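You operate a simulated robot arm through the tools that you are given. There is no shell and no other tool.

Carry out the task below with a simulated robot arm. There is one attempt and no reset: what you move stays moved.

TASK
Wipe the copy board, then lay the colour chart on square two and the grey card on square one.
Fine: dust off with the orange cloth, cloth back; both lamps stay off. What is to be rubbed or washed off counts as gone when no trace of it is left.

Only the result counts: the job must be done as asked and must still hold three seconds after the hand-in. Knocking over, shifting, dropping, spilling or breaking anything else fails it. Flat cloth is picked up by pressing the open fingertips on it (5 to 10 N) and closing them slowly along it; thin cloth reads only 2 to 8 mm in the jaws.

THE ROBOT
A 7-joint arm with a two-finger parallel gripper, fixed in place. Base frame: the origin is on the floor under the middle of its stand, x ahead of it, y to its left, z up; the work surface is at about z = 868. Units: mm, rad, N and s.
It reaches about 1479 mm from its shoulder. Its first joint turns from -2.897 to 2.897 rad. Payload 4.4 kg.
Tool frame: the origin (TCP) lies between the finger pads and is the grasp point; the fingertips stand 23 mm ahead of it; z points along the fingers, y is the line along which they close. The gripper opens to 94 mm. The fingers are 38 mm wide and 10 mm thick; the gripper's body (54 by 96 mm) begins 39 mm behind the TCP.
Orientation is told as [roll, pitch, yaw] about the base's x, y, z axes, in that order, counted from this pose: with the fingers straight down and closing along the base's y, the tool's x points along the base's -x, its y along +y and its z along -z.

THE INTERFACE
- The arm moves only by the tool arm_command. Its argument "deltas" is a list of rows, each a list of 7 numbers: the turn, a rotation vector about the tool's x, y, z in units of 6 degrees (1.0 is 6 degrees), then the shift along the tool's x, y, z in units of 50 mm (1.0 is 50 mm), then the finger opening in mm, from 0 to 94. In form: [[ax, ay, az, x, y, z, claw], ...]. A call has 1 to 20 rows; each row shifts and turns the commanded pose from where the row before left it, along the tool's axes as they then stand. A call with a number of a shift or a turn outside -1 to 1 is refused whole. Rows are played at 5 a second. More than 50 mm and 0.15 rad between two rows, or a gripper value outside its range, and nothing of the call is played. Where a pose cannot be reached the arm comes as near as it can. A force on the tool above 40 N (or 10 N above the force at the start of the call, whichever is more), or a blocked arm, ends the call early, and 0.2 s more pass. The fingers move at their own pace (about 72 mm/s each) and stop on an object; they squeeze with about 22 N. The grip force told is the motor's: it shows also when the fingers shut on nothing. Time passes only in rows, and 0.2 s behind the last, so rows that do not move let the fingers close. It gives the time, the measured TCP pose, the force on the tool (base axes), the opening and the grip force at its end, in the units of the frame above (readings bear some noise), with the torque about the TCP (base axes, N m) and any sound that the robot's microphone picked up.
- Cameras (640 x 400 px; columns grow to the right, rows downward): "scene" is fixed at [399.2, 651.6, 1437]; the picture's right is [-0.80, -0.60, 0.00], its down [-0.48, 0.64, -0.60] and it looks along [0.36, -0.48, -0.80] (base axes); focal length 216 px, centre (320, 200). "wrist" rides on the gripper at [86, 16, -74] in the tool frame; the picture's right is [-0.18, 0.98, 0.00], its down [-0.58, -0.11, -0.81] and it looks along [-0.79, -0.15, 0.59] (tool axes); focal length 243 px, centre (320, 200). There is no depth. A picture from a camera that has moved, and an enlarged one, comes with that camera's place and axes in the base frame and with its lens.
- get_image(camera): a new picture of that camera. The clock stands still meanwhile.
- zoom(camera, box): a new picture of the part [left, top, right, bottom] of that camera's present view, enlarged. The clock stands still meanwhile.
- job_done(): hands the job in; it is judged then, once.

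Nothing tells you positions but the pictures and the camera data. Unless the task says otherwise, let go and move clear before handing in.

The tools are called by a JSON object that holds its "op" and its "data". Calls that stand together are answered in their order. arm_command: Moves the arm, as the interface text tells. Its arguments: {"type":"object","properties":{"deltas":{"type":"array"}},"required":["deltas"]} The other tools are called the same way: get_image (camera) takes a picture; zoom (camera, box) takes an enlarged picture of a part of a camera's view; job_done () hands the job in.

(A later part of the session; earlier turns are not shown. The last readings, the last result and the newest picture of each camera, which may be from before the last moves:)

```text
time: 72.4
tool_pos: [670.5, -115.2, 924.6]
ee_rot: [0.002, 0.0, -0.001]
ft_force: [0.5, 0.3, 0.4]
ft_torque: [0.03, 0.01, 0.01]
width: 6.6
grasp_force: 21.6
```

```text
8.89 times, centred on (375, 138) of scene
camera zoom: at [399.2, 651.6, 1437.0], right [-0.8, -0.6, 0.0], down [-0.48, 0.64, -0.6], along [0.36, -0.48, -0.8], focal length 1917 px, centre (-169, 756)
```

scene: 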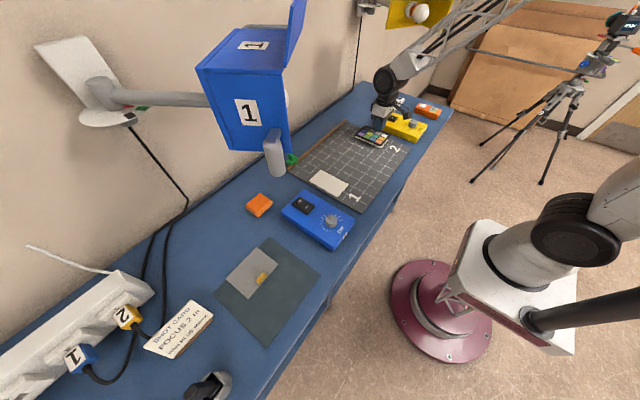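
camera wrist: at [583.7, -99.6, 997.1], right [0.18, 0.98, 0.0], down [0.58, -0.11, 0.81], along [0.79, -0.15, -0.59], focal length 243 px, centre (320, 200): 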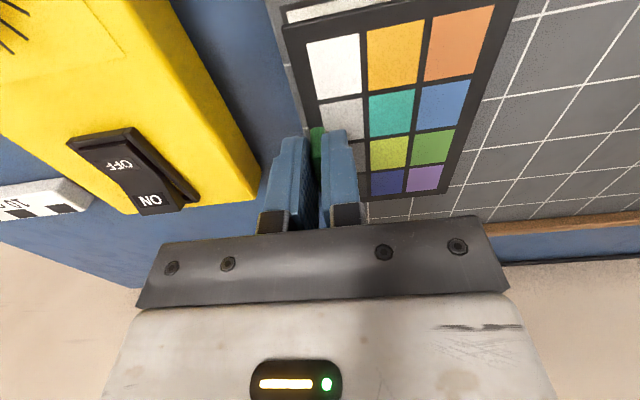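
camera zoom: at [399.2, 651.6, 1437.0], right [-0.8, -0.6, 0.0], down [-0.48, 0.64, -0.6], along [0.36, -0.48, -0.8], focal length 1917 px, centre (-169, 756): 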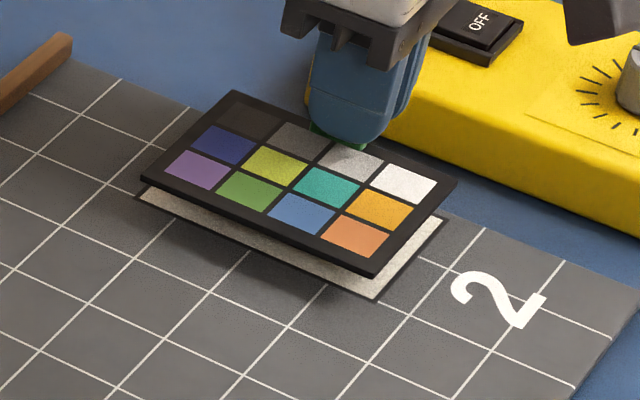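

Compared with the square, the chart needs to shift about +4 mm in x and −9 mm in y. I'll apply that and lower to just above the board.

{"op": "arm_command", "data": {"deltas": [[0, 0, 0, -0.086, -0.18, 0, 2], [0, 0, 0, 0, 0, 0.15, 2], [0, 0, 0, 0, 0, 0.15, 2], [0, 0, 0, 0, 0, 0, 2]]}}

{"op": "zoom", "data": {"camera": "wrist", "box": [240, 0, 420, 120]}}

{"op": "zoom", "data": {"camera": "scene", "box": [345, 115, 405, 160]}}

{"op": "get_image", "data": {"camera": "wrist"}}

```text
time: 73.4
tool_pos: [676.1, -125.6, 908.1]
ee_rot: [0.0, 0.0, 0.0]
ft_force: [1.2, -0.6, 0.5]
ft_torque: [0.0, -0.03, 0.03]
width: 6.6
grasp_force: 22.4
```

```text
3.33 times, centred on (330, 60) of wrist
camera zoom: at [588.2, -109.5, 982.7], right [0.18, 0.98, 0.0], down [0.58, -0.11, 0.81], along [0.79, -0.15, -0.59], focal length 809 px, centre (287, 667)
```

zoom: 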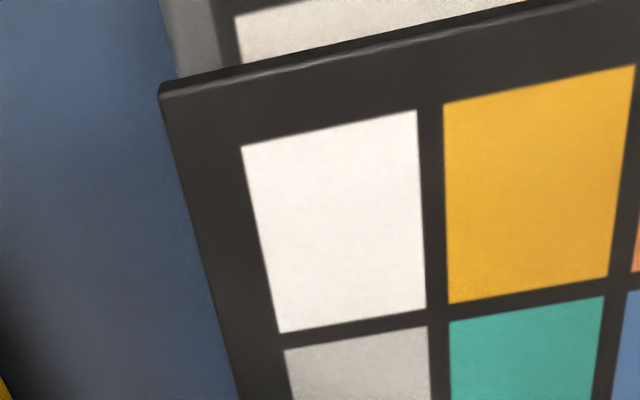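

```text
8.89 times, centred on (375, 138) of scene
camera zoom: at [399.2, 651.6, 1437.0], right [-0.8, -0.6, 0.0], down [-0.48, 0.64, -0.6], along [0.36, -0.48, -0.8], focal length 1917 px, centre (-169, 756)
```

zoom: 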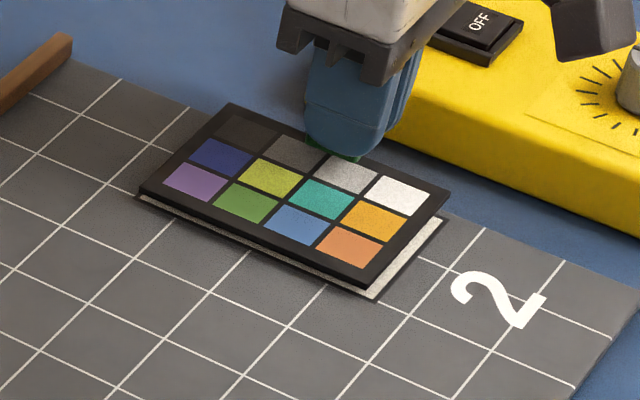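

```text
taken
camera wrist: at [588.2, -109.5, 982.7], right [0.18, 0.98, 0.0], down [0.58, -0.11, 0.81], along [0.79, -0.15, -0.59], focal length 243 px, centre (320, 200)
```

wrist: 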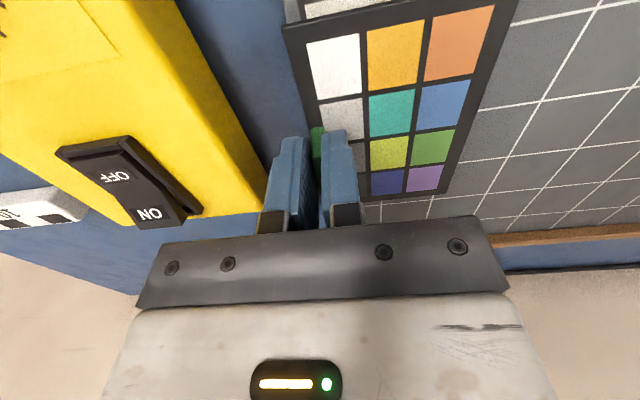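

Both cameras now agree the chart is centred on square 2 within about 1 mm. I'll lower to touchdown in small steps.

{"op": "arm_command", "data": {"deltas": [[0, 0, 0, 0, 0.01, 0.04, 2], [0, 0, 0, 0, 0, 0.03, 2], [0, 0, 0, 0, 0, 0, 2]]}}

{"op": "arm_command", "data": {"deltas": [[0, 0, 0, 0, 0, 0.02, 2], [0, 0, 0, 0, 0, 0, 2]]}}

{"op": "zoom", "data": {"camera": "scene", "box": [345, 115, 405, 160]}}

```text
time: 74.2
tool_pos: [675.4, -125.5, 907.0]
ee_rot: [0.0, 0.0, 0.0]
ft_force: [0.6, -0.1, -0.5]
ft_torque: [0.01, -0.02, 0.0]
width: 6.6
grasp_force: 22.3
```

```text
time: 74.8
tool_pos: [676.7, -124.7, 905.2]
ee_rot: [-0.001, -0.001, 0.0]
ft_force: [-0.4, -0.4, 0.6]
ft_torque: [0.02, 0.0, -0.01]
width: 6.9
grasp_force: 22.4
```

```text
8.89 times, centred on (375, 138) of scene
camera zoom: at [399.2, 651.6, 1437.0], right [-0.8, -0.6, 0.0], down [-0.48, 0.64, -0.6], along [0.36, -0.48, -0.8], focal length 1917 px, centre (-169, 756)
```

zoom: 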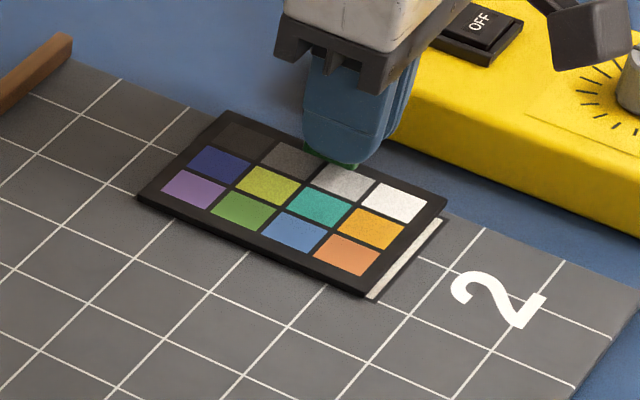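

{"op": "arm_command", "data": {"deltas": [[0, 0, 0, 0, 0, 0.02, 2], [0, 0, 0, 0, 0, 0, 2]]}}

{"op": "arm_command", "data": {"deltas": [[0, 0, 0, 0, 0, 0.02, 2], [0, 0, 0, 0, 0, 0, 2]]}}

{"op": "zoom", "data": {"camera": "scene", "box": [345, 115, 405, 160]}}

{"op": "zoom", "data": {"camera": "wrist", "box": [240, 0, 420, 120]}}

```text
time: 75.4
tool_pos: [676.5, -125.3, 904.3]
ee_rot: [-0.001, 0.0, 0.0]
ft_force: [1.0, 0.0, -0.2]
ft_torque: [-0.04, 0.02, 0.01]
width: 6.5
grasp_force: 22.2
```

```text
time: 76.0
tool_pos: [675.7, -125.3, 903.6]
ee_rot: [0.002, -0.001, -0.002]
ft_force: [0.2, -0.1, -1.0]
ft_torque: [-0.01, -0.02, 0.01]
width: 6.7
grasp_force: 22.1
```

```text
8.89 times, centred on (375, 138) of scene
camera zoom: at [399.2, 651.6, 1437.0], right [-0.8, -0.6, 0.0], down [-0.48, 0.64, -0.6], along [0.36, -0.48, -0.8], focal length 1917 px, centre (-169, 756)
```

zoom: 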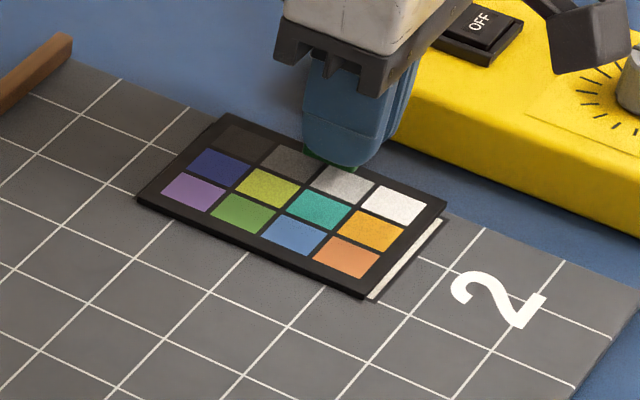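

```text
3.33 times, centred on (330, 60) of wrist
camera zoom: at [588.3, -109.1, 977.3], right [0.18, 0.98, 0.0], down [0.58, -0.11, 0.81], along [0.79, -0.15, -0.59], focal length 809 px, centre (287, 667)
```

zoom: 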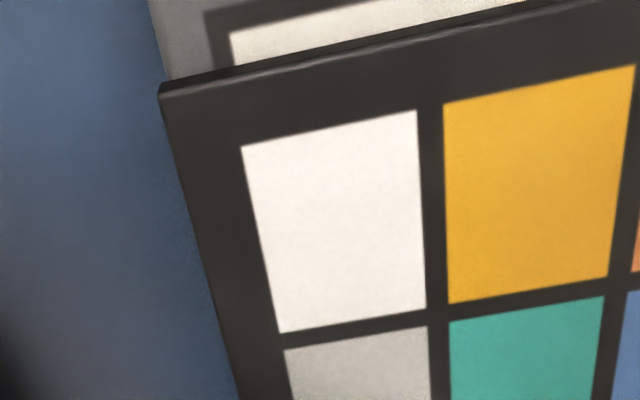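

Still aligned with even margins, but no contact yet. I'll step down a bit more.

{"op": "arm_command", "data": {"deltas": [[0, 0, 0, 0, 0, 0.02, 2], [0, 0, 0, 0, 0, 0, 2]]}}

{"op": "arm_command", "data": {"deltas": [[0, 0, 0, 0, 0, 0.01, 2], [0, 0, 0, 0, 0, 0, 2]]}}

```text
time: 76.6
tool_pos: [675.4, -125.4, 903.7]
ee_rot: [0.001, 0.002, 0.0]
ft_force: [-1.6, 0.6, 8.2]
ft_torque: [0.03, 0.07, 0.0]
width: 6.6
grasp_force: 22.3
```

```text
time: 77.2
tool_pos: [675.5, -126.0, 903.5]
ee_rot: [0.0, -0.001, -0.001]
ft_force: [0.4, -3.7, 14.1]
ft_torque: [0.01, -0.08, -0.02]
width: 6.4
grasp_force: 21.4
```

It's touching down now at 14 N. I'll ease off half a millimetre and release slowly with a small opening so I don't near the yellow box.

{"op": "arm_command", "data": {"deltas": [[0, 0, 0, 0, 0, -0.012, 2], [0, 0, 0, 0, 0, 0, 2], [0, 0, 0, 0, 0, 0, 7], [0, 0, 0, 0, 0, 0, 10], [0, 0, 0, 0, 0, 0, 14], [0, 0, 0, 0, 0, 0, 20], [0, 0, 0, 0, 0, 0, 20]]}}

{"op": "zoom", "data": {"camera": "scene", "box": [345, 115, 405, 160]}}

{"op": "get_image", "data": {"camera": "wrist"}}

```text
time: 78.8
tool_pos: [674.3, -125.0, 903.1]
ee_rot: [0.0, -0.001, 0.0]
ft_force: [-0.1, -0.3, 0.8]
ft_torque: [0.01, -0.01, 0.01]
width: 20.0
grasp_force: 0.1
```

```text
8.89 times, centred on (375, 138) of scene
camera zoom: at [399.2, 651.6, 1437.0], right [-0.8, -0.6, 0.0], down [-0.48, 0.64, -0.6], along [0.36, -0.48, -0.8], focal length 1917 px, centre (-169, 756)
```

zoom: 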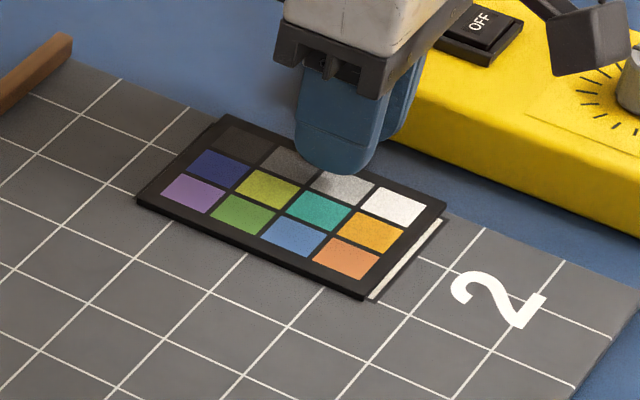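

```text
taken
camera wrist: at [587.9, -108.6, 976.8], right [0.18, 0.98, 0.0], down [0.58, -0.11, 0.81], along [0.79, -0.15, -0.59], focal length 243 px, centre (320, 200)
```

wrist: 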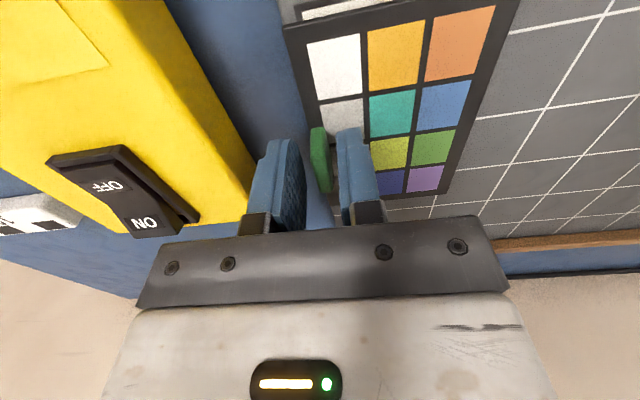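

The chart is released and lies centred on square 2. I'll lift straight off the tab, back out toward the robot, and turn the hand for the grey card.

{"op": "arm_command", "data": {"deltas": [[0, 0, 0, 0, 0, -0.2, 20], [0, 0, 0, 0, 0, -0.4, 20], [0, 0, 0, 0.3, 0, -0.2, 20], [0, 0, 0, 0.8, 0, -0.1, 20], [0, 0, 0, 0.8, 0, -0.1, 20], [0, 0, 0, 0.8, 0, -0.1, 20], [0, 0, 0, 0.8, 0, -0.1, 20], [0, 0, 0, 0.3, 0.8, -0.4, 20], [0, 0, 0, 0.2, 0.8, -0.4, 20], [0, 0, 0, 0, 0.8, -0.4, 20], [0, 0, 0, 0, 0.8, -0.4, 20], [0, 0, 0, 0, 0.8, -0.4, 20]]}}

{"op": "get_image", "data": {"camera": "wrist"}}

{"op": "zoom", "data": {"camera": "scene", "box": [300, 80, 460, 200]}}

```text
time: 81.4
tool_pos: [474.1, 75.0, 1062.5]
ee_rot: [0.0, 0.001, -0.001]
ft_force: [0.3, 0.7, -0.4]
ft_torque: [0.0, 0.03, -0.01]
width: 20.0
grasp_force: 0.1
```

```text
taken
camera wrist: at [387.2, 91.9, 1136.1], right [0.18, 0.98, 0.0], down [0.58, -0.11, 0.81], along [0.79, -0.15, -0.59], focal length 243 px, centre (320, 200)
```

wrist: 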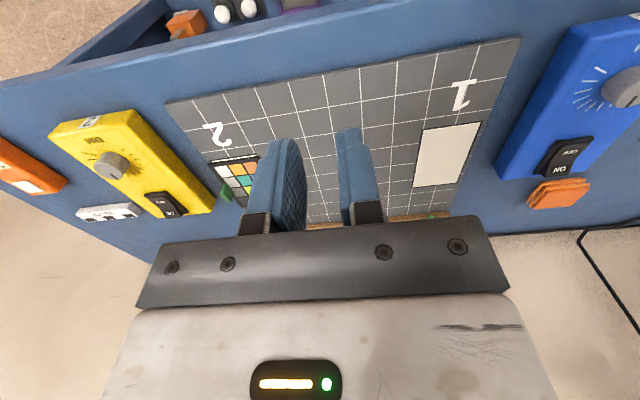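

```text
3.33 times, centred on (380, 140) of scene
camera zoom: at [399.2, 651.6, 1437.0], right [-0.8, -0.6, 0.0], down [-0.48, 0.64, -0.6], along [0.36, -0.48, -0.8], focal length 719 px, centre (120, 400)
```

zoom: 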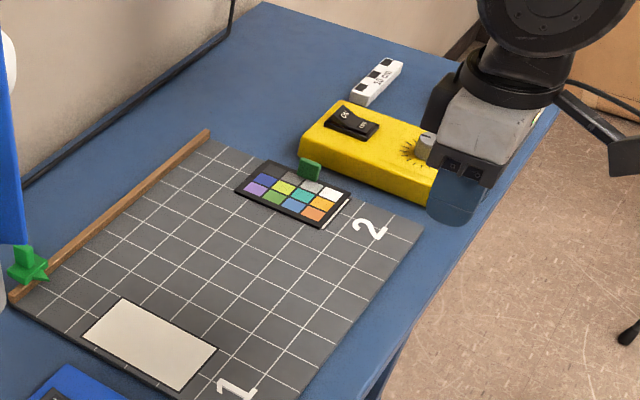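

The chart sits neatly on square 2. Before turning, I'll zoom on square 1 from here for a better position estimate.

{"op": "zoom", "data": {"camera": "wrist", "box": [360, 80, 540, 230]}}

{"op": "zoom", "data": {"camera": "wrist", "box": [180, 100, 320, 230]}}

```text
2.67 times, centred on (450, 155) of wrist
camera zoom: at [387.2, 91.9, 1136.1], right [0.18, 0.98, 0.0], down [0.58, -0.11, 0.81], along [0.79, -0.15, -0.59], focal length 647 px, centre (-27, 320)
```

zoom: 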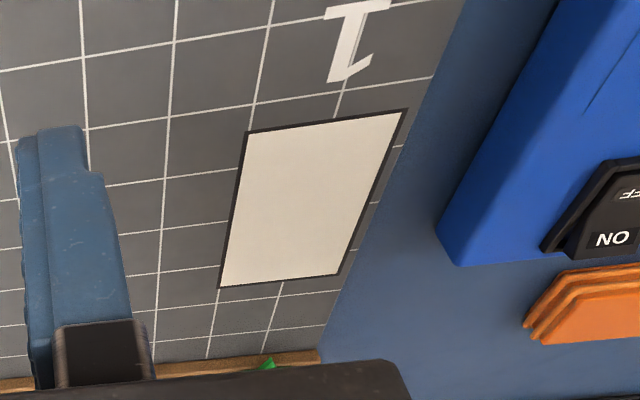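

```text
3.08 times, centred on (250, 165) of wrist
camera zoom: at [387.2, 91.9, 1136.1], right [0.18, 0.98, 0.0], down [0.58, -0.11, 0.81], along [0.79, -0.15, -0.59], focal length 746 px, centre (535, 308)
```

zoom: 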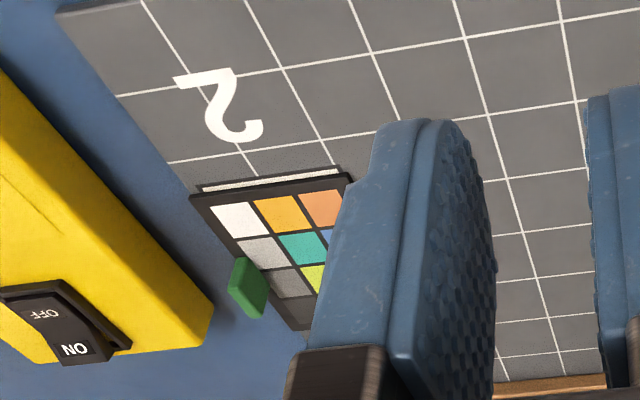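

Square 1's centre is about (675, 226). Now I'll turn the hand to yaw −90° and add a 20° tilt that moves the wrist toward +y, away from lamp 1's handle, for the grey card pickup.

{"op": "arm_command", "data": {"deltas": [[0, 0, 1, 0, 0, 0, 40], [0, 0, 1, 0, 0, 0, 40], [0, 0, 1, 0, 0, 0, 40], [0, 0, 1, 0, 0, 0, 40], [0, 0, 1, 0, 0, 0, 40], [0, 0, 1, 0, 0, 0, 40], [0, 0, 1, 0, 0, 0, 40], [0, 0, 1, 0, 0, 0, 40], [0, 0, 1, 0, 0, 0, 40], [0, 0, 1, 0, 0, 0, 40], [0, 0, 1, 0, 0, 0, 40], [0, 0, 1, 0, 0, 0, 40], [0, 0, 1, 0, 0, 0, 40], [0, 0, 1, 0, 0, 0, 40], [0, 0, 1, 0, 0, 0, 40], [0, -1, 0, 0, 0, 0, 40], [0, -1, 0, 0, 0, 0, 40], [0, -1, 0, 0, 0, 0, 40], [0, -0.333, 0, 0, 0, 0, 40]]}}

```text
time: 85.4
tool_pos: [475.2, 72.7, 1062.4]
ee_rot: [0.001, -0.349, -1.57]
ft_force: [0.1, 0.4, 0.1]
ft_torque: [-0.01, -0.02, -0.03]
width: 39.9
grasp_force: 0.0
```

{"op": "arm_command", "data": {"deltas": [[0, 0, 0, 0.818, -0.09, -0.251, 40], [0, 0, 0, 0.818, -0.09, -0.251, 40], [0, 0, 0, 0.818, -0.09, -0.251, 40], [0, 0, 0, 0.818, -0.09, -0.251, 40], [0, 0, 0, 0.818, -0.09, -0.251, 40], [0, 0, 0, 0.818, -0.09, -0.251, 40], [0, 0, 0, 0.818, -0.09, -0.251, 40], [0, 0, 0, 0.818, -0.09, -0.251, 40], [0, 0, 0, 0.818, -0.09, -0.251, 40], [0, 0, 0, 0.818, -0.09, -0.251, 40], [0, 0, 0, 0.663, 0.35, 0.185, 40], [0, 0, 0, 0.663, 0.35, 0.185, 40], [0, 0, 0, 0.663, 0.35, 0.185, 40], [0, 0, 0, 0.663, 0.35, 0.185, 40]]}}

{"op": "get_image", "data": {"camera": "wrist"}}

{"op": "get_image", "data": {"camera": "scene"}}

```text
time: 88.4
tool_pos: [500.1, 615.4, 964.2]
ee_rot: [0.001, -0.346, -1.57]
ft_force: [0.2, -0.3, 0.4]
ft_torque: [-0.01, -0.02, -0.01]
width: 40.1
grasp_force: 0.1
```

```text
taken
camera wrist: at [515.5, 721.5, 1003.1], right [0.98, -0.17, 0.06], down [-0.11, -0.27, 0.96], along [-0.15, -0.95, -0.29], focal length 243 px, centre (320, 200)
```

wrist: 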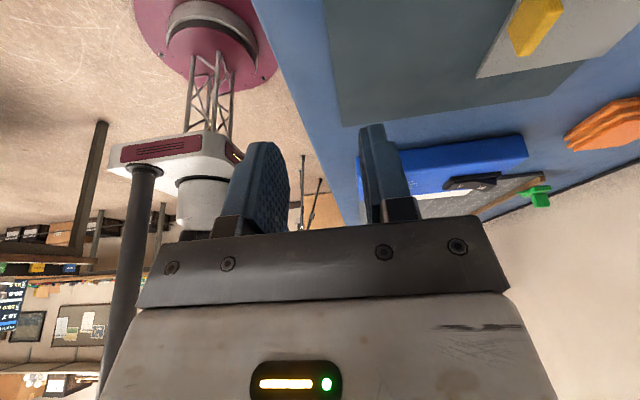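

```text
taken
```

scene: 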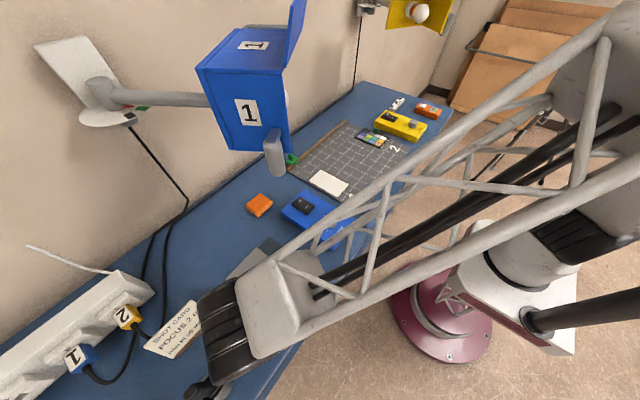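

The yellow tab is ahead at about (618, 606). I'll slide +x toward it while staying low.

{"op": "arm_command", "data": {"deltas": [[0, 0, 0, 0, 0.783, 0, 40], [0, 0, 0, 0, 0.783, 0, 40], [0, 0, 0, 0, 0.783, 0, 40], [0, 0, 0, 0, 0, 0, 40]]}}

{"op": "get_image", "data": {"camera": "wrist"}}

{"op": "get_image", "data": {"camera": "scene"}}

```text
time: 89.4
tool_pos: [617.9, 613.2, 962.0]
ee_rot: [-0.001, -0.349, -1.57]
ft_force: [-0.2, 0.7, -0.1]
ft_torque: [0.03, -0.04, 0.02]
width: 40.1
grasp_force: 0.0
```

```text
taken
camera wrist: at [634.0, 720.8, 1002.2], right [0.98, -0.17, 0.06], down [-0.11, -0.27, 0.96], along [-0.15, -0.95, -0.28], focal length 243 px, centre (320, 200)
```

wrist: 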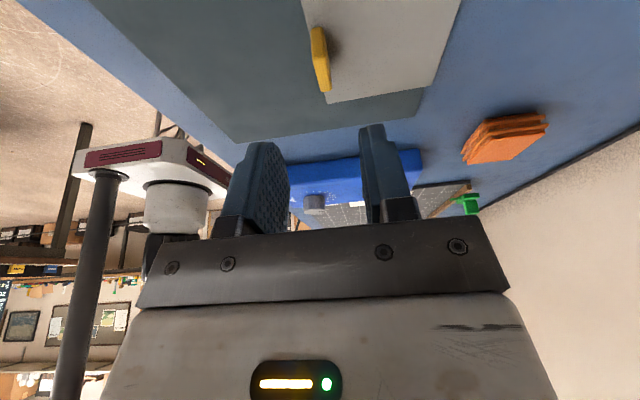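

```text
taken
```

scene: 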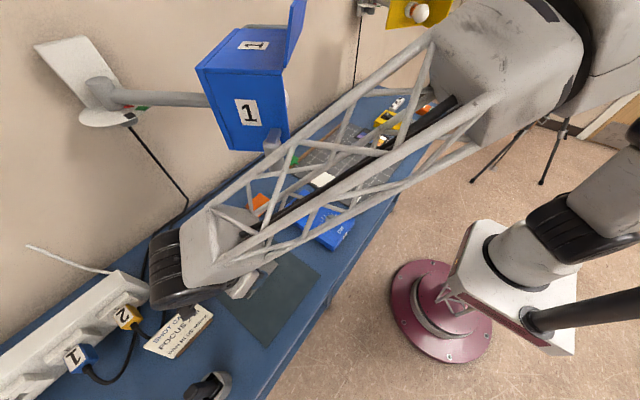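

There's clear air between the forearm and lamp 1's handle, and the tab is in line with the jaws. I'll zoom on it before going down.

{"op": "zoom", "data": {"camera": "wrist", "box": [240, 0, 480, 150]}}

{"op": "zoom", "data": {"camera": "scene", "box": [140, 100, 340, 320]}}

```text
2.67 times, centred on (360, 75) of wrist
camera zoom: at [634.0, 720.8, 1002.2], right [0.98, -0.17, 0.06], down [-0.11, -0.27, 0.96], along [-0.15, -0.95, -0.28], focal length 647 px, centre (213, 533)
```

zoom: 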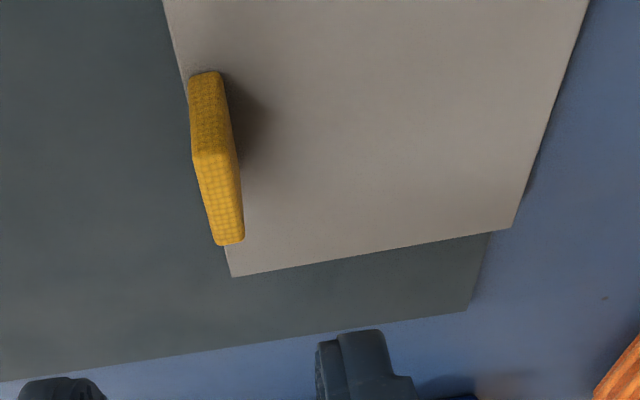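

```text
1.82 times, centred on (240, 210) of scene
camera zoom: at [399.2, 651.6, 1437.0], right [-0.8, -0.6, 0.0], down [-0.48, 0.64, -0.6], along [0.36, -0.48, -0.8], focal length 392 px, centre (466, 182)
```

zoom: 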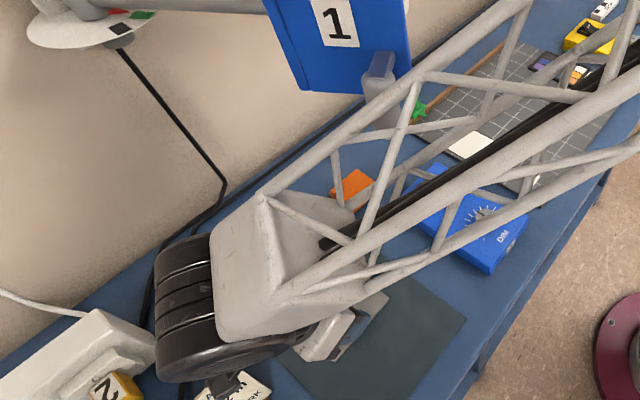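

The tab is about 5 mm further in +x than the jaws, at about (623, 608). I'll correct that and descend partway.

{"op": "arm_command", "data": {"deltas": [[0, 0, 0, 0.145, 0.05, 0.341, 40], [0, 0, 0, 0.145, 0.05, 0.341, 40], [0, 0, 0, 0, 0, 0, 40]]}}

{"op": "zoom", "data": {"camera": "wrist", "box": [200, 20, 500, 220]}}

{"op": "zoom", "data": {"camera": "scene", "box": [140, 100, 340, 320]}}

```text
time: 90.2
tool_pos: [622.5, 615.5, 924.6]
ee_rot: [-0.001, -0.349, -1.571]
ft_force: [-0.2, -0.9, 0.6]
ft_torque: [0.01, 0.05, 0.02]
width: 40.1
grasp_force: 0.1
```

```text
2.00 times, centred on (350, 120) of wrist
camera zoom: at [637.4, 722.4, 963.7], right [0.98, -0.17, 0.06], down [-0.11, -0.27, 0.96], along [-0.15, -0.95, -0.28], focal length 485 px, centre (260, 360)
```

zoom: 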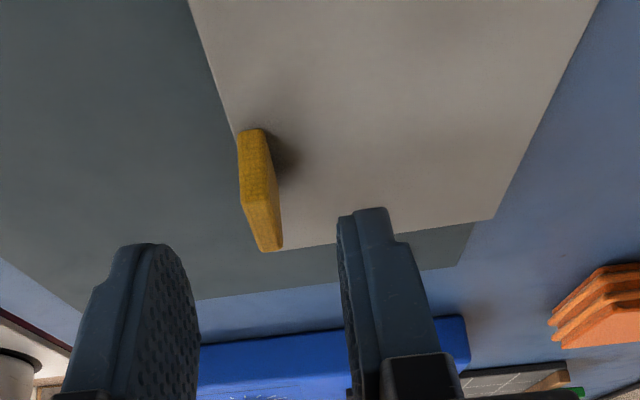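

```text
1.82 times, centred on (240, 210) of scene
camera zoom: at [399.2, 651.6, 1437.0], right [-0.8, -0.6, 0.0], down [-0.48, 0.64, -0.6], along [0.36, -0.48, -0.8], focal length 392 px, centre (466, 182)
```

zoom: 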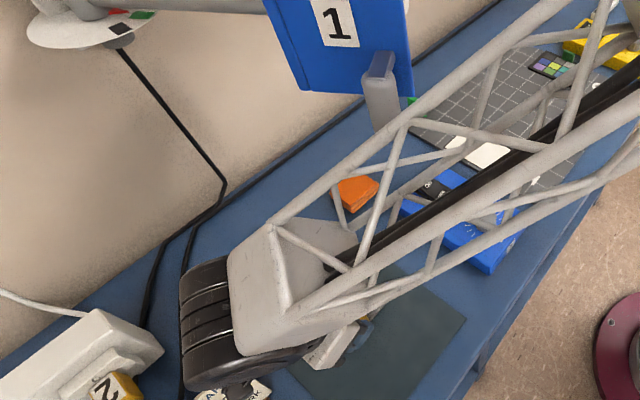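

{"op": "arm_command", "data": {"deltas": [[0, 0, 0, 0.07, 0.015, 0.19, 36], [0, 0, 0, 0.07, 0.015, 0.19, 36], [0, 0, 0, 0, 0, 0, 36]]}}

{"op": "zoom", "data": {"camera": "wrist", "box": [200, 20, 500, 220]}}

{"op": "zoom", "data": {"camera": "scene", "box": [200, 230, 320, 340]}}

```text
time: 91.0
tool_pos: [622.9, 615.3, 906.1]
ee_rot: [0.0, -0.348, -1.572]
ft_force: [-0.3, 0.4, -0.5]
ft_torque: [0.01, 0.0, 0.0]
width: 36.3
grasp_force: 0.1
```

```text
2.00 times, centred on (350, 120) of wrist
camera zoom: at [639.1, 722.4, 944.9], right [0.98, -0.17, 0.06], down [-0.11, -0.27, 0.96], along [-0.15, -0.95, -0.28], focal length 485 px, centre (260, 360)
```

zoom: 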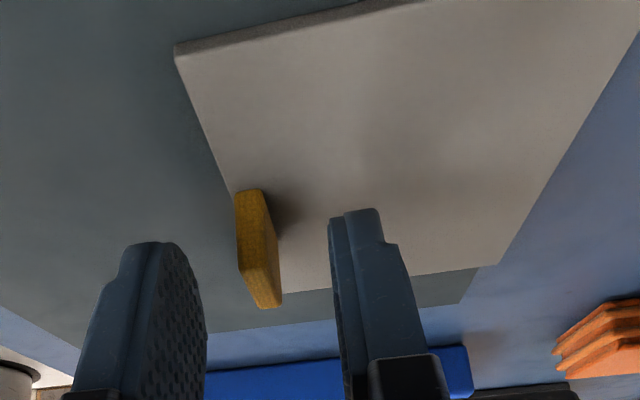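

```text
3.64 times, centred on (260, 285) of scene
camera zoom: at [399.2, 651.6, 1437.0], right [-0.8, -0.6, 0.0], down [-0.48, 0.64, -0.6], along [0.36, -0.48, -0.8], focal length 784 px, centre (538, -109)
```

zoom: 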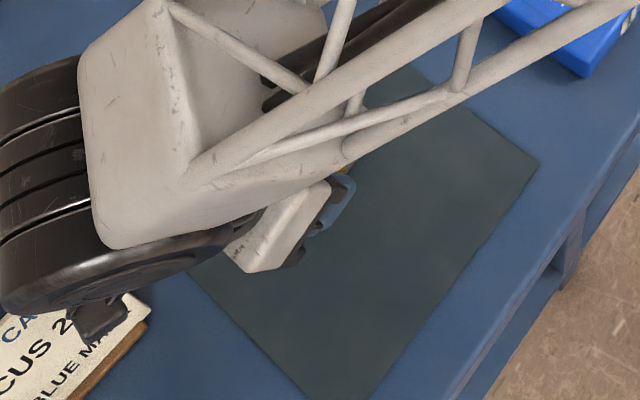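

The tab is centred between the jaws. I'll go 2 mm lower and close gently.

{"op": "arm_command", "data": {"deltas": [[0, 0, 0, 0.0137, 0, 0.0376, 36], [0, 0, 0, 0, 0, 0, 30], [0, 0, 0, 0, 0, 0, 23], [0, 0, 0, 0, 0, 0, 17], [0, 0, 0, 0, 0, 0, 12], [0, 0, 0, 0, 0, 0, 9], [0, 0, 0, 0, 0, 0, 6], [0, 0, 0, 0, 0, 0, 3], [0, 0, 0, 0, 0, 0, 2], [0, 0, 0, 0, 0, 0, 2]]}}

{"op": "get_image", "data": {"camera": "wrist"}}

```text
time: 93.2
tool_pos: [623.4, 614.3, 903.2]
ee_rot: [-0.002, -0.349, -1.57]
ft_force: [-0.8, 0.4, 0.1]
ft_torque: [0.03, 0.07, 0.03]
width: 6.7
grasp_force: 22.1
```

```text
taken
camera wrist: at [639.1, 722.5, 942.2], right [0.98, -0.17, 0.06], down [-0.11, -0.27, 0.96], along [-0.15, -0.95, -0.28], focal length 243 px, centre (320, 200)
```

wrist: 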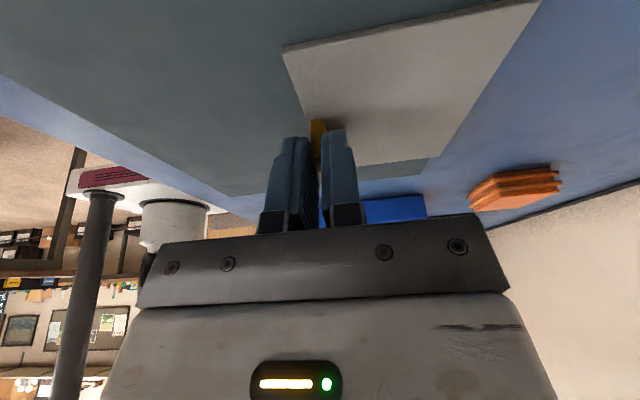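

Grip achieved at 6.7 mm. I'll lift a little and confirm the grey card comes up level.

{"op": "arm_command", "data": {"deltas": [[0, 0, 0, -0.05, 0, -0.14, 2], [0, 0, 0, -0.06, 0, -0.165, 2], [0, 0, 0, -0.06, 0, -0.165, 2], [0, 0, 0, 0, 0, 0, 2]]}}

{"op": "get_image", "data": {"camera": "wrist"}}

{"op": "get_image", "data": {"camera": "scene"}}

```text
time: 94.2
tool_pos: [623.6, 614.6, 928.3]
ee_rot: [-0.001, -0.348, -1.57]
ft_force: [0.3, -0.4, 0.8]
ft_torque: [-0.03, -0.01, -0.04]
width: 6.5
grasp_force: 22.2
```

```text
taken
camera wrist: at [639.5, 722.8, 968.1], right [0.98, -0.17, 0.06], down [-0.11, -0.27, 0.96], along [-0.15, -0.95, -0.28], focal length 243 px, centre (320, 200)
```

wrist: 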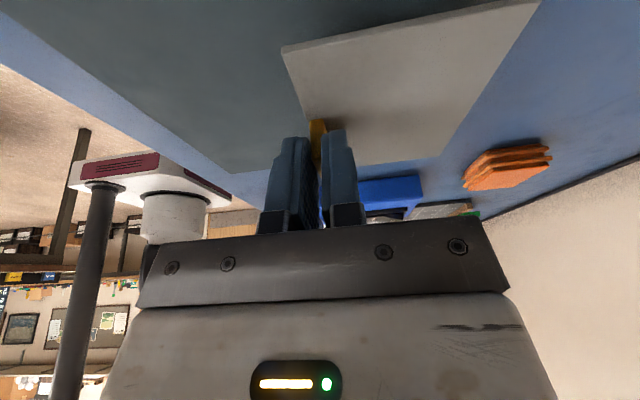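

```text
taken
```

scene: 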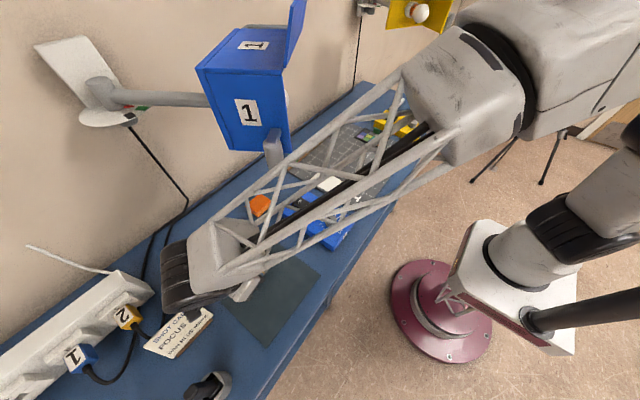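

The grey card is level and secure. I'll back out toward the robot first, then travel along −y in clear space.

{"op": "arm_command", "data": {"deltas": [[0, 0, 0, -0.041, -0.76, -0.113, 2], [0, 0, 0, -0.041, -0.76, -0.113, 2], [0, 0, 0, -0.041, -0.76, -0.113, 2], [0, 0, 0, -0.041, -0.76, -0.113, 2], [0, 0, 0, -0.041, -0.76, -0.113, 2], [0, 0, 0, -0.862, 0.012, 0.137, 2], [0, 0, 0, -0.862, 0.012, 0.137, 2], [0, 0, 0, -0.862, 0.012, 0.137, 2], [0, 0, 0, -0.862, 0.012, 0.137, 2], [0, 0, 0, -0.862, 0.012, 0.137, 2], [0, 0, 0, -0.862, 0.012, 0.137, 2], [0, 0, 0, -0.862, 0.012, 0.137, 2], [0, 0, 0, -0.862, 0.012, 0.137, 2], [0, 0, 0, -0.862, 0.012, 0.137, 2], [0, 0, 0, -0.862, 0.012, 0.137, 2], [0, 0, 0, -0.862, 0.012, 0.137, 2], [0, 0, 0, -0.862, 0.012, 0.137, 2]]}}

{"op": "arm_command", "data": {"deltas": [[-0.342, 0, -0.94, 0, 0, 0, 2], [-0.342, 0, -0.94, 0, 0, 0, 2], [-0.342, 0, -0.94, 0, 0, 0, 2], [-0.342, 0, -0.94, 0, 0, 0, 2], [-0.342, 0, -0.94, 0, 0, 0, 2], [-0.342, 0, -0.94, 0, 0, 0, 2], [-0.342, 0, -0.94, 0, 0, 0, 2], [-0.342, 0, -0.94, 0, 0, 0, 2], [-0.342, 0, -0.94, 0, 0, 0, 2], [-0.342, 0, -0.94, 0, 0, 0, 2], [-0.342, 0, -0.94, 0, 0, 0, 2], [-0.342, 0, -0.94, 0, 0, 0, 2], [-0.342, 0, -0.94, 0, 0, 0, 2], [-0.342, 0, -0.94, 0, 0, 0, 2], [-0.342, 0, -0.94, 0, 0, 0, 2]]}}

{"op": "get_image", "data": {"camera": "wrist"}}

{"op": "get_image", "data": {"camera": "scene"}}

```text
time: 97.8
tool_pos: [439.9, 98.2, 1057.4]
ee_rot: [0.0, -0.349, -1.57]
ft_force: [-0.2, -0.6, 0.5]
ft_torque: [0.05, 0.02, 0.0]
width: 6.9
grasp_force: 21.7
```

```text
time: 101.0
tool_pos: [441.2, 101.1, 1057.1]
ee_rot: [0.0, -0.349, 0.002]
ft_force: [0.1, 0.4, -0.4]
ft_torque: [0.03, 0.01, -0.01]
width: 6.9
grasp_force: 22.0
```

```text
taken
camera wrist: at [334.0, 117.1, 1096.4], right [0.17, 0.98, 0.06], down [0.27, -0.11, 0.96], along [0.95, -0.15, -0.28], focal length 243 px, centre (320, 200)
```

wrist: 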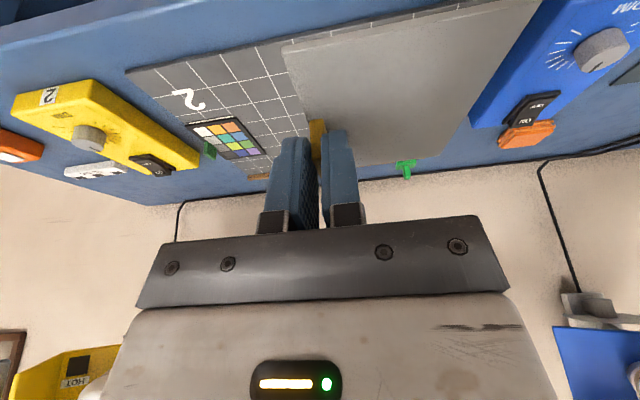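

```text
taken
```

scene: 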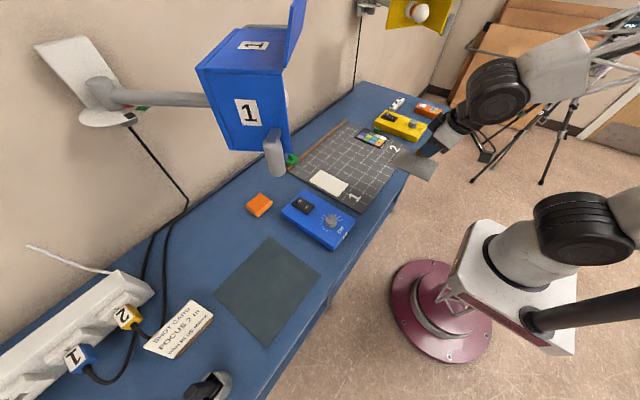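

The card is turned and both lamps and boxes are clear. I'll move to hover over square 1.

{"op": "arm_command", "data": {"deltas": [[0, 0, 0, -0.581, 0.293, 0.626, 2], [0, 0, 0, -0.581, 0.293, 0.626, 2], [0, 0, 0, -0.581, 0.293, 0.626, 2], [0, 0, 0, -0.581, 0.293, 0.626, 2], [0, 0, 0, -0.581, 0.293, 0.626, 2], [0, 0, 0, -0.581, 0.293, 0.626, 2], [0, 0, 0, 0, 0, 0, 2]]}}

{"op": "get_image", "data": {"camera": "wrist"}}

{"op": "zoom", "data": {"camera": "scene", "box": [290, 130, 400, 215]}}

```text
time: 102.6
tool_pos: [669.7, 188.8, 939.2]
ee_rot: [0.001, -0.35, 0.002]
ft_force: [-0.3, 0.0, -0.4]
ft_torque: [-0.03, 0.01, -0.01]
width: 6.5
grasp_force: 22.3
```

```text
taken
camera wrist: at [561.6, 204.9, 978.9], right [0.17, 0.98, 0.06], down [0.27, -0.11, 0.96], along [0.95, -0.15, -0.29], focal length 243 px, centre (320, 200)
```

wrist: 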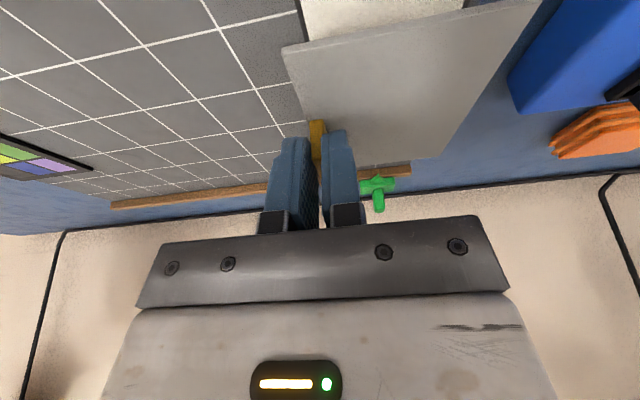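

```text
4.71 times, centred on (345, 172) of scene
camera zoom: at [399.2, 651.6, 1437.0], right [-0.8, -0.6, 0.0], down [-0.48, 0.64, -0.6], along [0.36, -0.48, -0.8], focal length 1015 px, centre (202, 329)
```

zoom: 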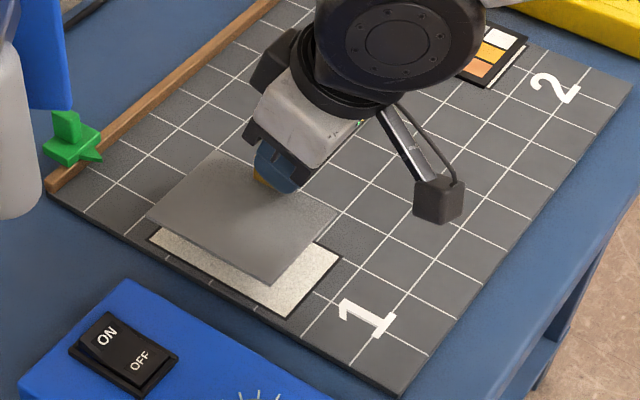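

{"op": "zoom", "data": {"camera": "wrist", "box": [260, 0, 500, 120]}}

```text
2.67 times, centred on (380, 60) of wrist
camera zoom: at [561.6, 204.9, 978.9], right [0.17, 0.98, 0.06], down [0.27, -0.11, 0.96], along [0.95, -0.15, -0.29], focal length 647 px, centre (160, 573)
```

zoom: 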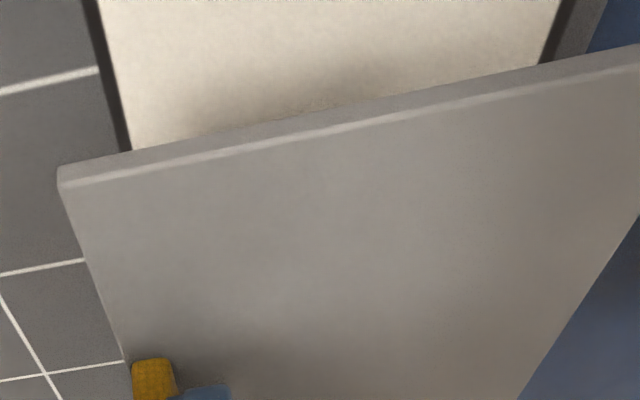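

The square and card are close to aligned. I'll lower to a few millimetres above the board, where parallax is small, and re-measure.

{"op": "arm_command", "data": {"deltas": [[0, 0, 0, 0.092, 0, 0.254, 2], [0, 0, 0, 0.092, 0, 0.254, 2], [0, 0, 0, 0, 0, 0, 2]]}}

{"op": "zoom", "data": {"camera": "scene", "box": [305, 155, 365, 200]}}

{"op": "zoom", "data": {"camera": "wrist", "box": [260, 0, 500, 120]}}

```text
time: 103.4
tool_pos: [667.6, 188.5, 912.5]
ee_rot: [0.001, -0.348, 0.002]
ft_force: [0.1, 0.3, 0.0]
ft_torque: [0.02, -0.02, -0.02]
width: 6.8
grasp_force: 22.1
```

```text
8.89 times, centred on (335, 178) of scene
camera zoom: at [399.2, 651.6, 1437.0], right [-0.8, -0.6, 0.0], down [-0.48, 0.64, -0.6], along [0.36, -0.48, -0.8], focal length 1917 px, centre (187, 400)
```

zoom: 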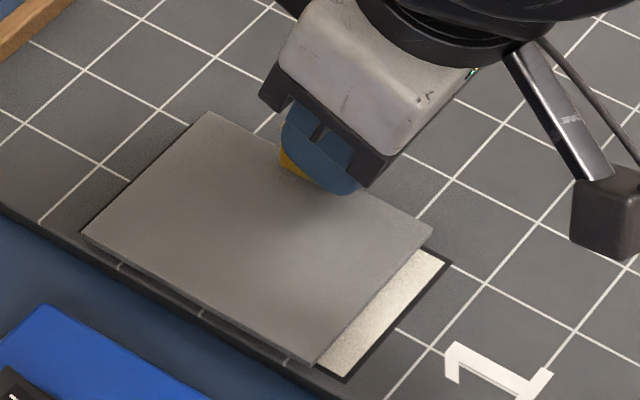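

```text
2.67 times, centred on (380, 60) of wrist
camera zoom: at [561.3, 205.7, 951.6], right [0.17, 0.98, 0.06], down [0.27, -0.11, 0.96], along [0.95, -0.15, -0.28], focal length 647 px, centre (160, 573)
```

zoom: 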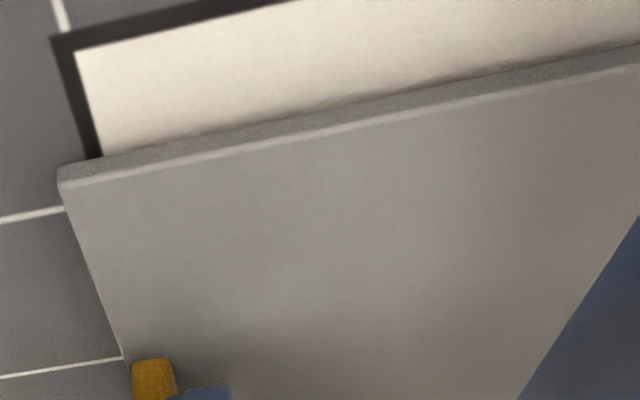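

Both views agree the card should shift about −3 mm in x and −1 mm in y. I'll apply that and approach the surface in small steps.

{"op": "arm_command", "data": {"deltas": [[0, 0, 0, 0.077, -0.02, 0.036, 2], [0, 0, 0, 0, 0, 0, 2]]}}

{"op": "arm_command", "data": {"deltas": [[0, 0, 0, 0.0068, 0, 0.0188, 2], [0, 0, 0, 0, 0, 0, 2]]}}

{"op": "zoom", "data": {"camera": "scene", "box": [305, 155, 365, 200]}}

{"op": "zoom", "data": {"camera": "wrist", "box": [260, 0, 500, 120]}}

```text
time: 104.0
tool_pos: [665.5, 187.8, 909.6]
ee_rot: [0.0, -0.348, 0.0]
ft_force: [0.2, 0.2, 0.4]
ft_torque: [-0.01, 0.01, 0.04]
width: 6.8
grasp_force: 21.5
```

```text
time: 104.6
tool_pos: [665.1, 188.0, 907.7]
ee_rot: [0.001, -0.349, 0.0]
ft_force: [-0.9, -0.4, -0.1]
ft_torque: [-0.03, -0.01, -0.01]
width: 6.7
grasp_force: 21.8
```

```text
8.89 times, centred on (335, 178) of scene
camera zoom: at [399.2, 651.6, 1437.0], right [-0.8, -0.6, 0.0], down [-0.48, 0.64, -0.6], along [0.36, -0.48, -0.8], focal length 1917 px, centre (187, 400)
```

zoom: 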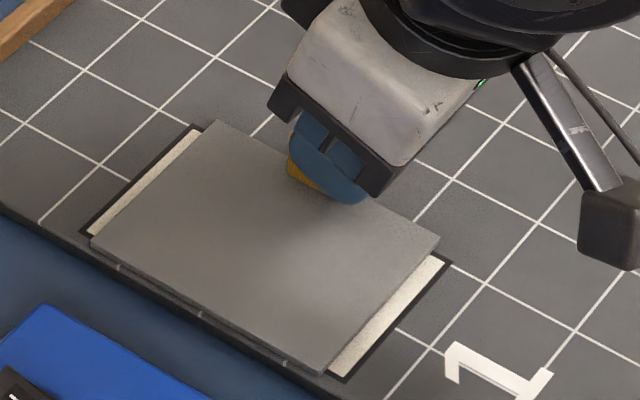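

```text
2.67 times, centred on (380, 60) of wrist
camera zoom: at [558.2, 204.5, 947.4], right [0.17, 0.98, 0.06], down [0.27, -0.11, 0.96], along [0.95, -0.15, -0.29], focal length 647 px, centre (160, 573)
```

zoom: 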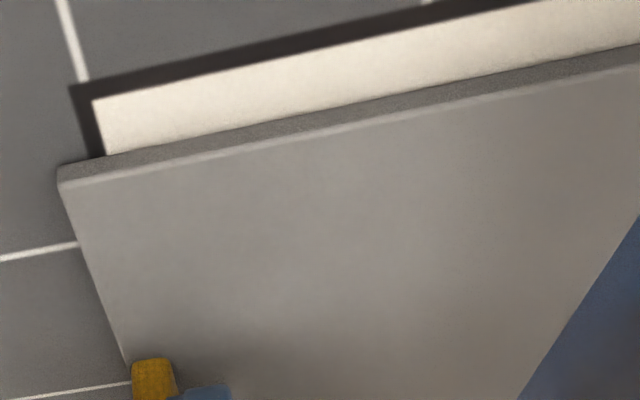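

The card is now centred, with even white strips showing at both ends. I'll lower the last millimetres to touchdown.

{"op": "arm_command", "data": {"deltas": [[0, 0, 0, 0.0068, 0, 0.0188, 2], [0, 0, 0, 0, 0, 0, 2]]}}

{"op": "arm_command", "data": {"deltas": [[0, 0, 0, 0.0068, 0, 0.0188, 2], [0, 0, 0, 0, 0, 0, 2]]}}

```text
time: 105.2
tool_pos: [666.1, 187.8, 907.2]
ee_rot: [0.0, -0.35, -0.001]
ft_force: [-0.4, -0.1, 1.7]
ft_torque: [0.03, -0.11, 0.02]
width: 6.6
grasp_force: 22.3
```

```text
time: 105.8
tool_pos: [665.6, 187.2, 907.5]
ee_rot: [-0.001, -0.347, 0.001]
ft_force: [-1.1, 0.8, 9.4]
ft_torque: [0.0, -0.15, 0.01]
width: 6.6
grasp_force: 22.2
```

Touchdown at 9 N. I'll ease off slightly and release slowly.

{"op": "arm_command", "data": {"deltas": [[0, 0, 0, -0.0034, 0, -0.0094, 2], [0, 0, 0, 0, 0, 0, 2], [0, 0, 0, 0, 0, 0, 7], [0, 0, 0, 0, 0, 0, 10], [0, 0, 0, 0, 0, 0, 14], [0, 0, 0, 0, 0, 0, 20], [0, 0, 0, 0, 0, 0, 22]]}}

{"op": "zoom", "data": {"camera": "scene", "box": [305, 155, 365, 200]}}

{"op": "get_image", "data": {"camera": "wrist"}}

```text
time: 107.4
tool_pos: [665.3, 186.2, 907.2]
ee_rot: [0.002, -0.348, 0.001]
ft_force: [-0.3, 0.0, -0.1]
ft_torque: [0.0, 0.0, 0.01]
width: 21.9
grasp_force: 0.0
```

```text
8.89 times, centred on (335, 178) of scene
camera zoom: at [399.2, 651.6, 1437.0], right [-0.8, -0.6, 0.0], down [-0.48, 0.64, -0.6], along [0.36, -0.48, -0.8], focal length 1917 px, centre (187, 400)
```

zoom: 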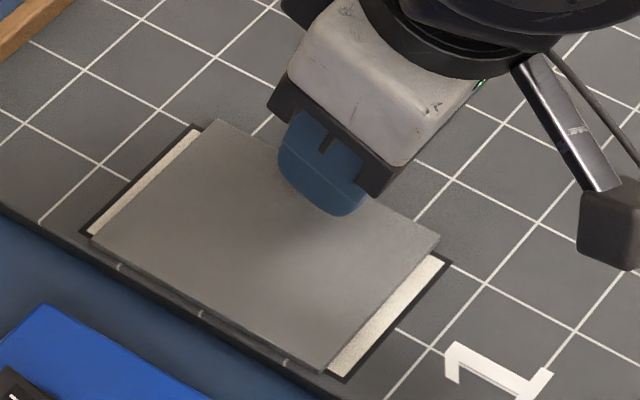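

```text
taken
camera wrist: at [558.7, 203.6, 946.2], right [0.17, 0.98, 0.06], down [0.27, -0.11, 0.96], along [0.95, -0.15, -0.29], focal length 243 px, centre (320, 200)
```

wrist: 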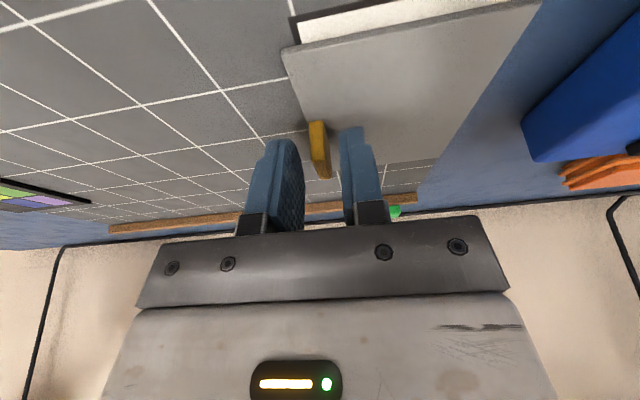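

Released cleanly. I'll lift straight up off the tab and move back clear of everything.

{"op": "arm_command", "data": {"deltas": [[0, 0, 0, -0.068, 0, -0.188, 22], [0, 0, 0, -0.137, 0, -0.376, 22], [0, 0, 0, -0.137, 0, -0.376, 22], [0, 0, 0, 0.555, -0.148, -0.756, 22], [0, 0, 0, 0.555, -0.148, -0.756, 22], [0, 0, 0, 0.555, -0.148, -0.756, 22], [0, 0, 0, 0.555, -0.148, -0.756, 22], [0, 0, 0, 0.555, -0.148, -0.756, 22]]}}

{"op": "get_image", "data": {"camera": "scene"}}

{"op": "zoom", "data": {"camera": "scene", "box": [280, 100, 440, 220]}}

{"op": "get_image", "data": {"camera": "wrist"}}

```text
time: 109.2
tool_pos: [471.1, 149.2, 1090.8]
ee_rot: [-0.002, -0.347, 0.001]
ft_force: [0.1, 0.0, -0.5]
ft_torque: [0.0, -0.02, 0.04]
width: 22.2
grasp_force: 0.1
```

```text
taken
```

scene: 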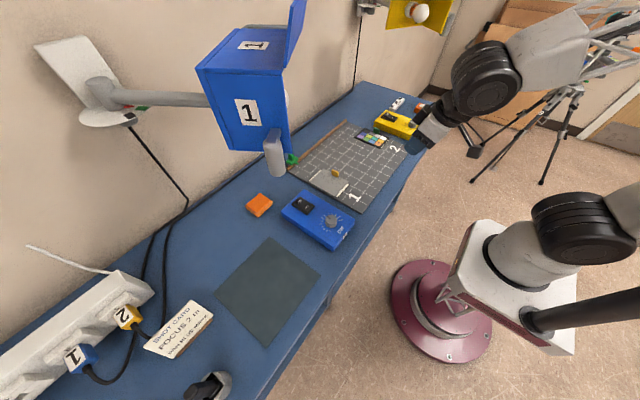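

```text
3.33 times, centred on (360, 160) of scene
camera zoom: at [399.2, 651.6, 1437.0], right [-0.8, -0.6, 0.0], down [-0.48, 0.64, -0.6], along [0.36, -0.48, -0.8], focal length 719 px, centre (187, 333)
```

zoom: 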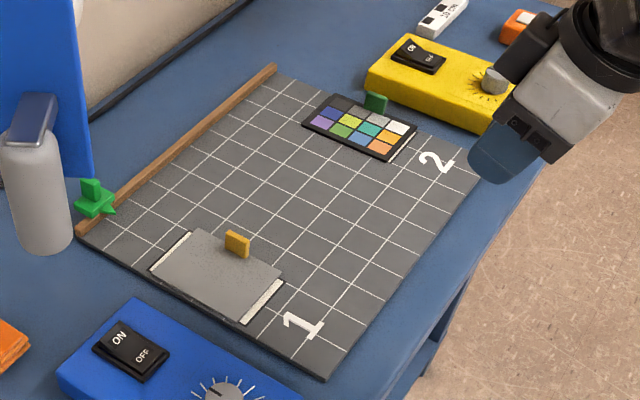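

```text
taken
camera wrist: at [364.0, 166.3, 1129.8], right [0.17, 0.98, 0.06], down [0.27, -0.11, 0.96], along [0.95, -0.15, -0.29], focal length 243 px, centre (320, 200)
```

wrist: 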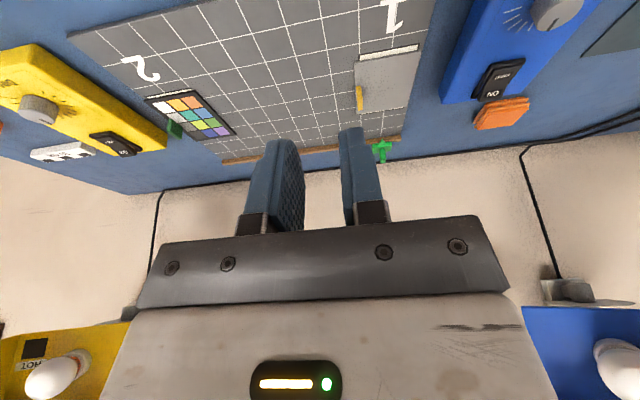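

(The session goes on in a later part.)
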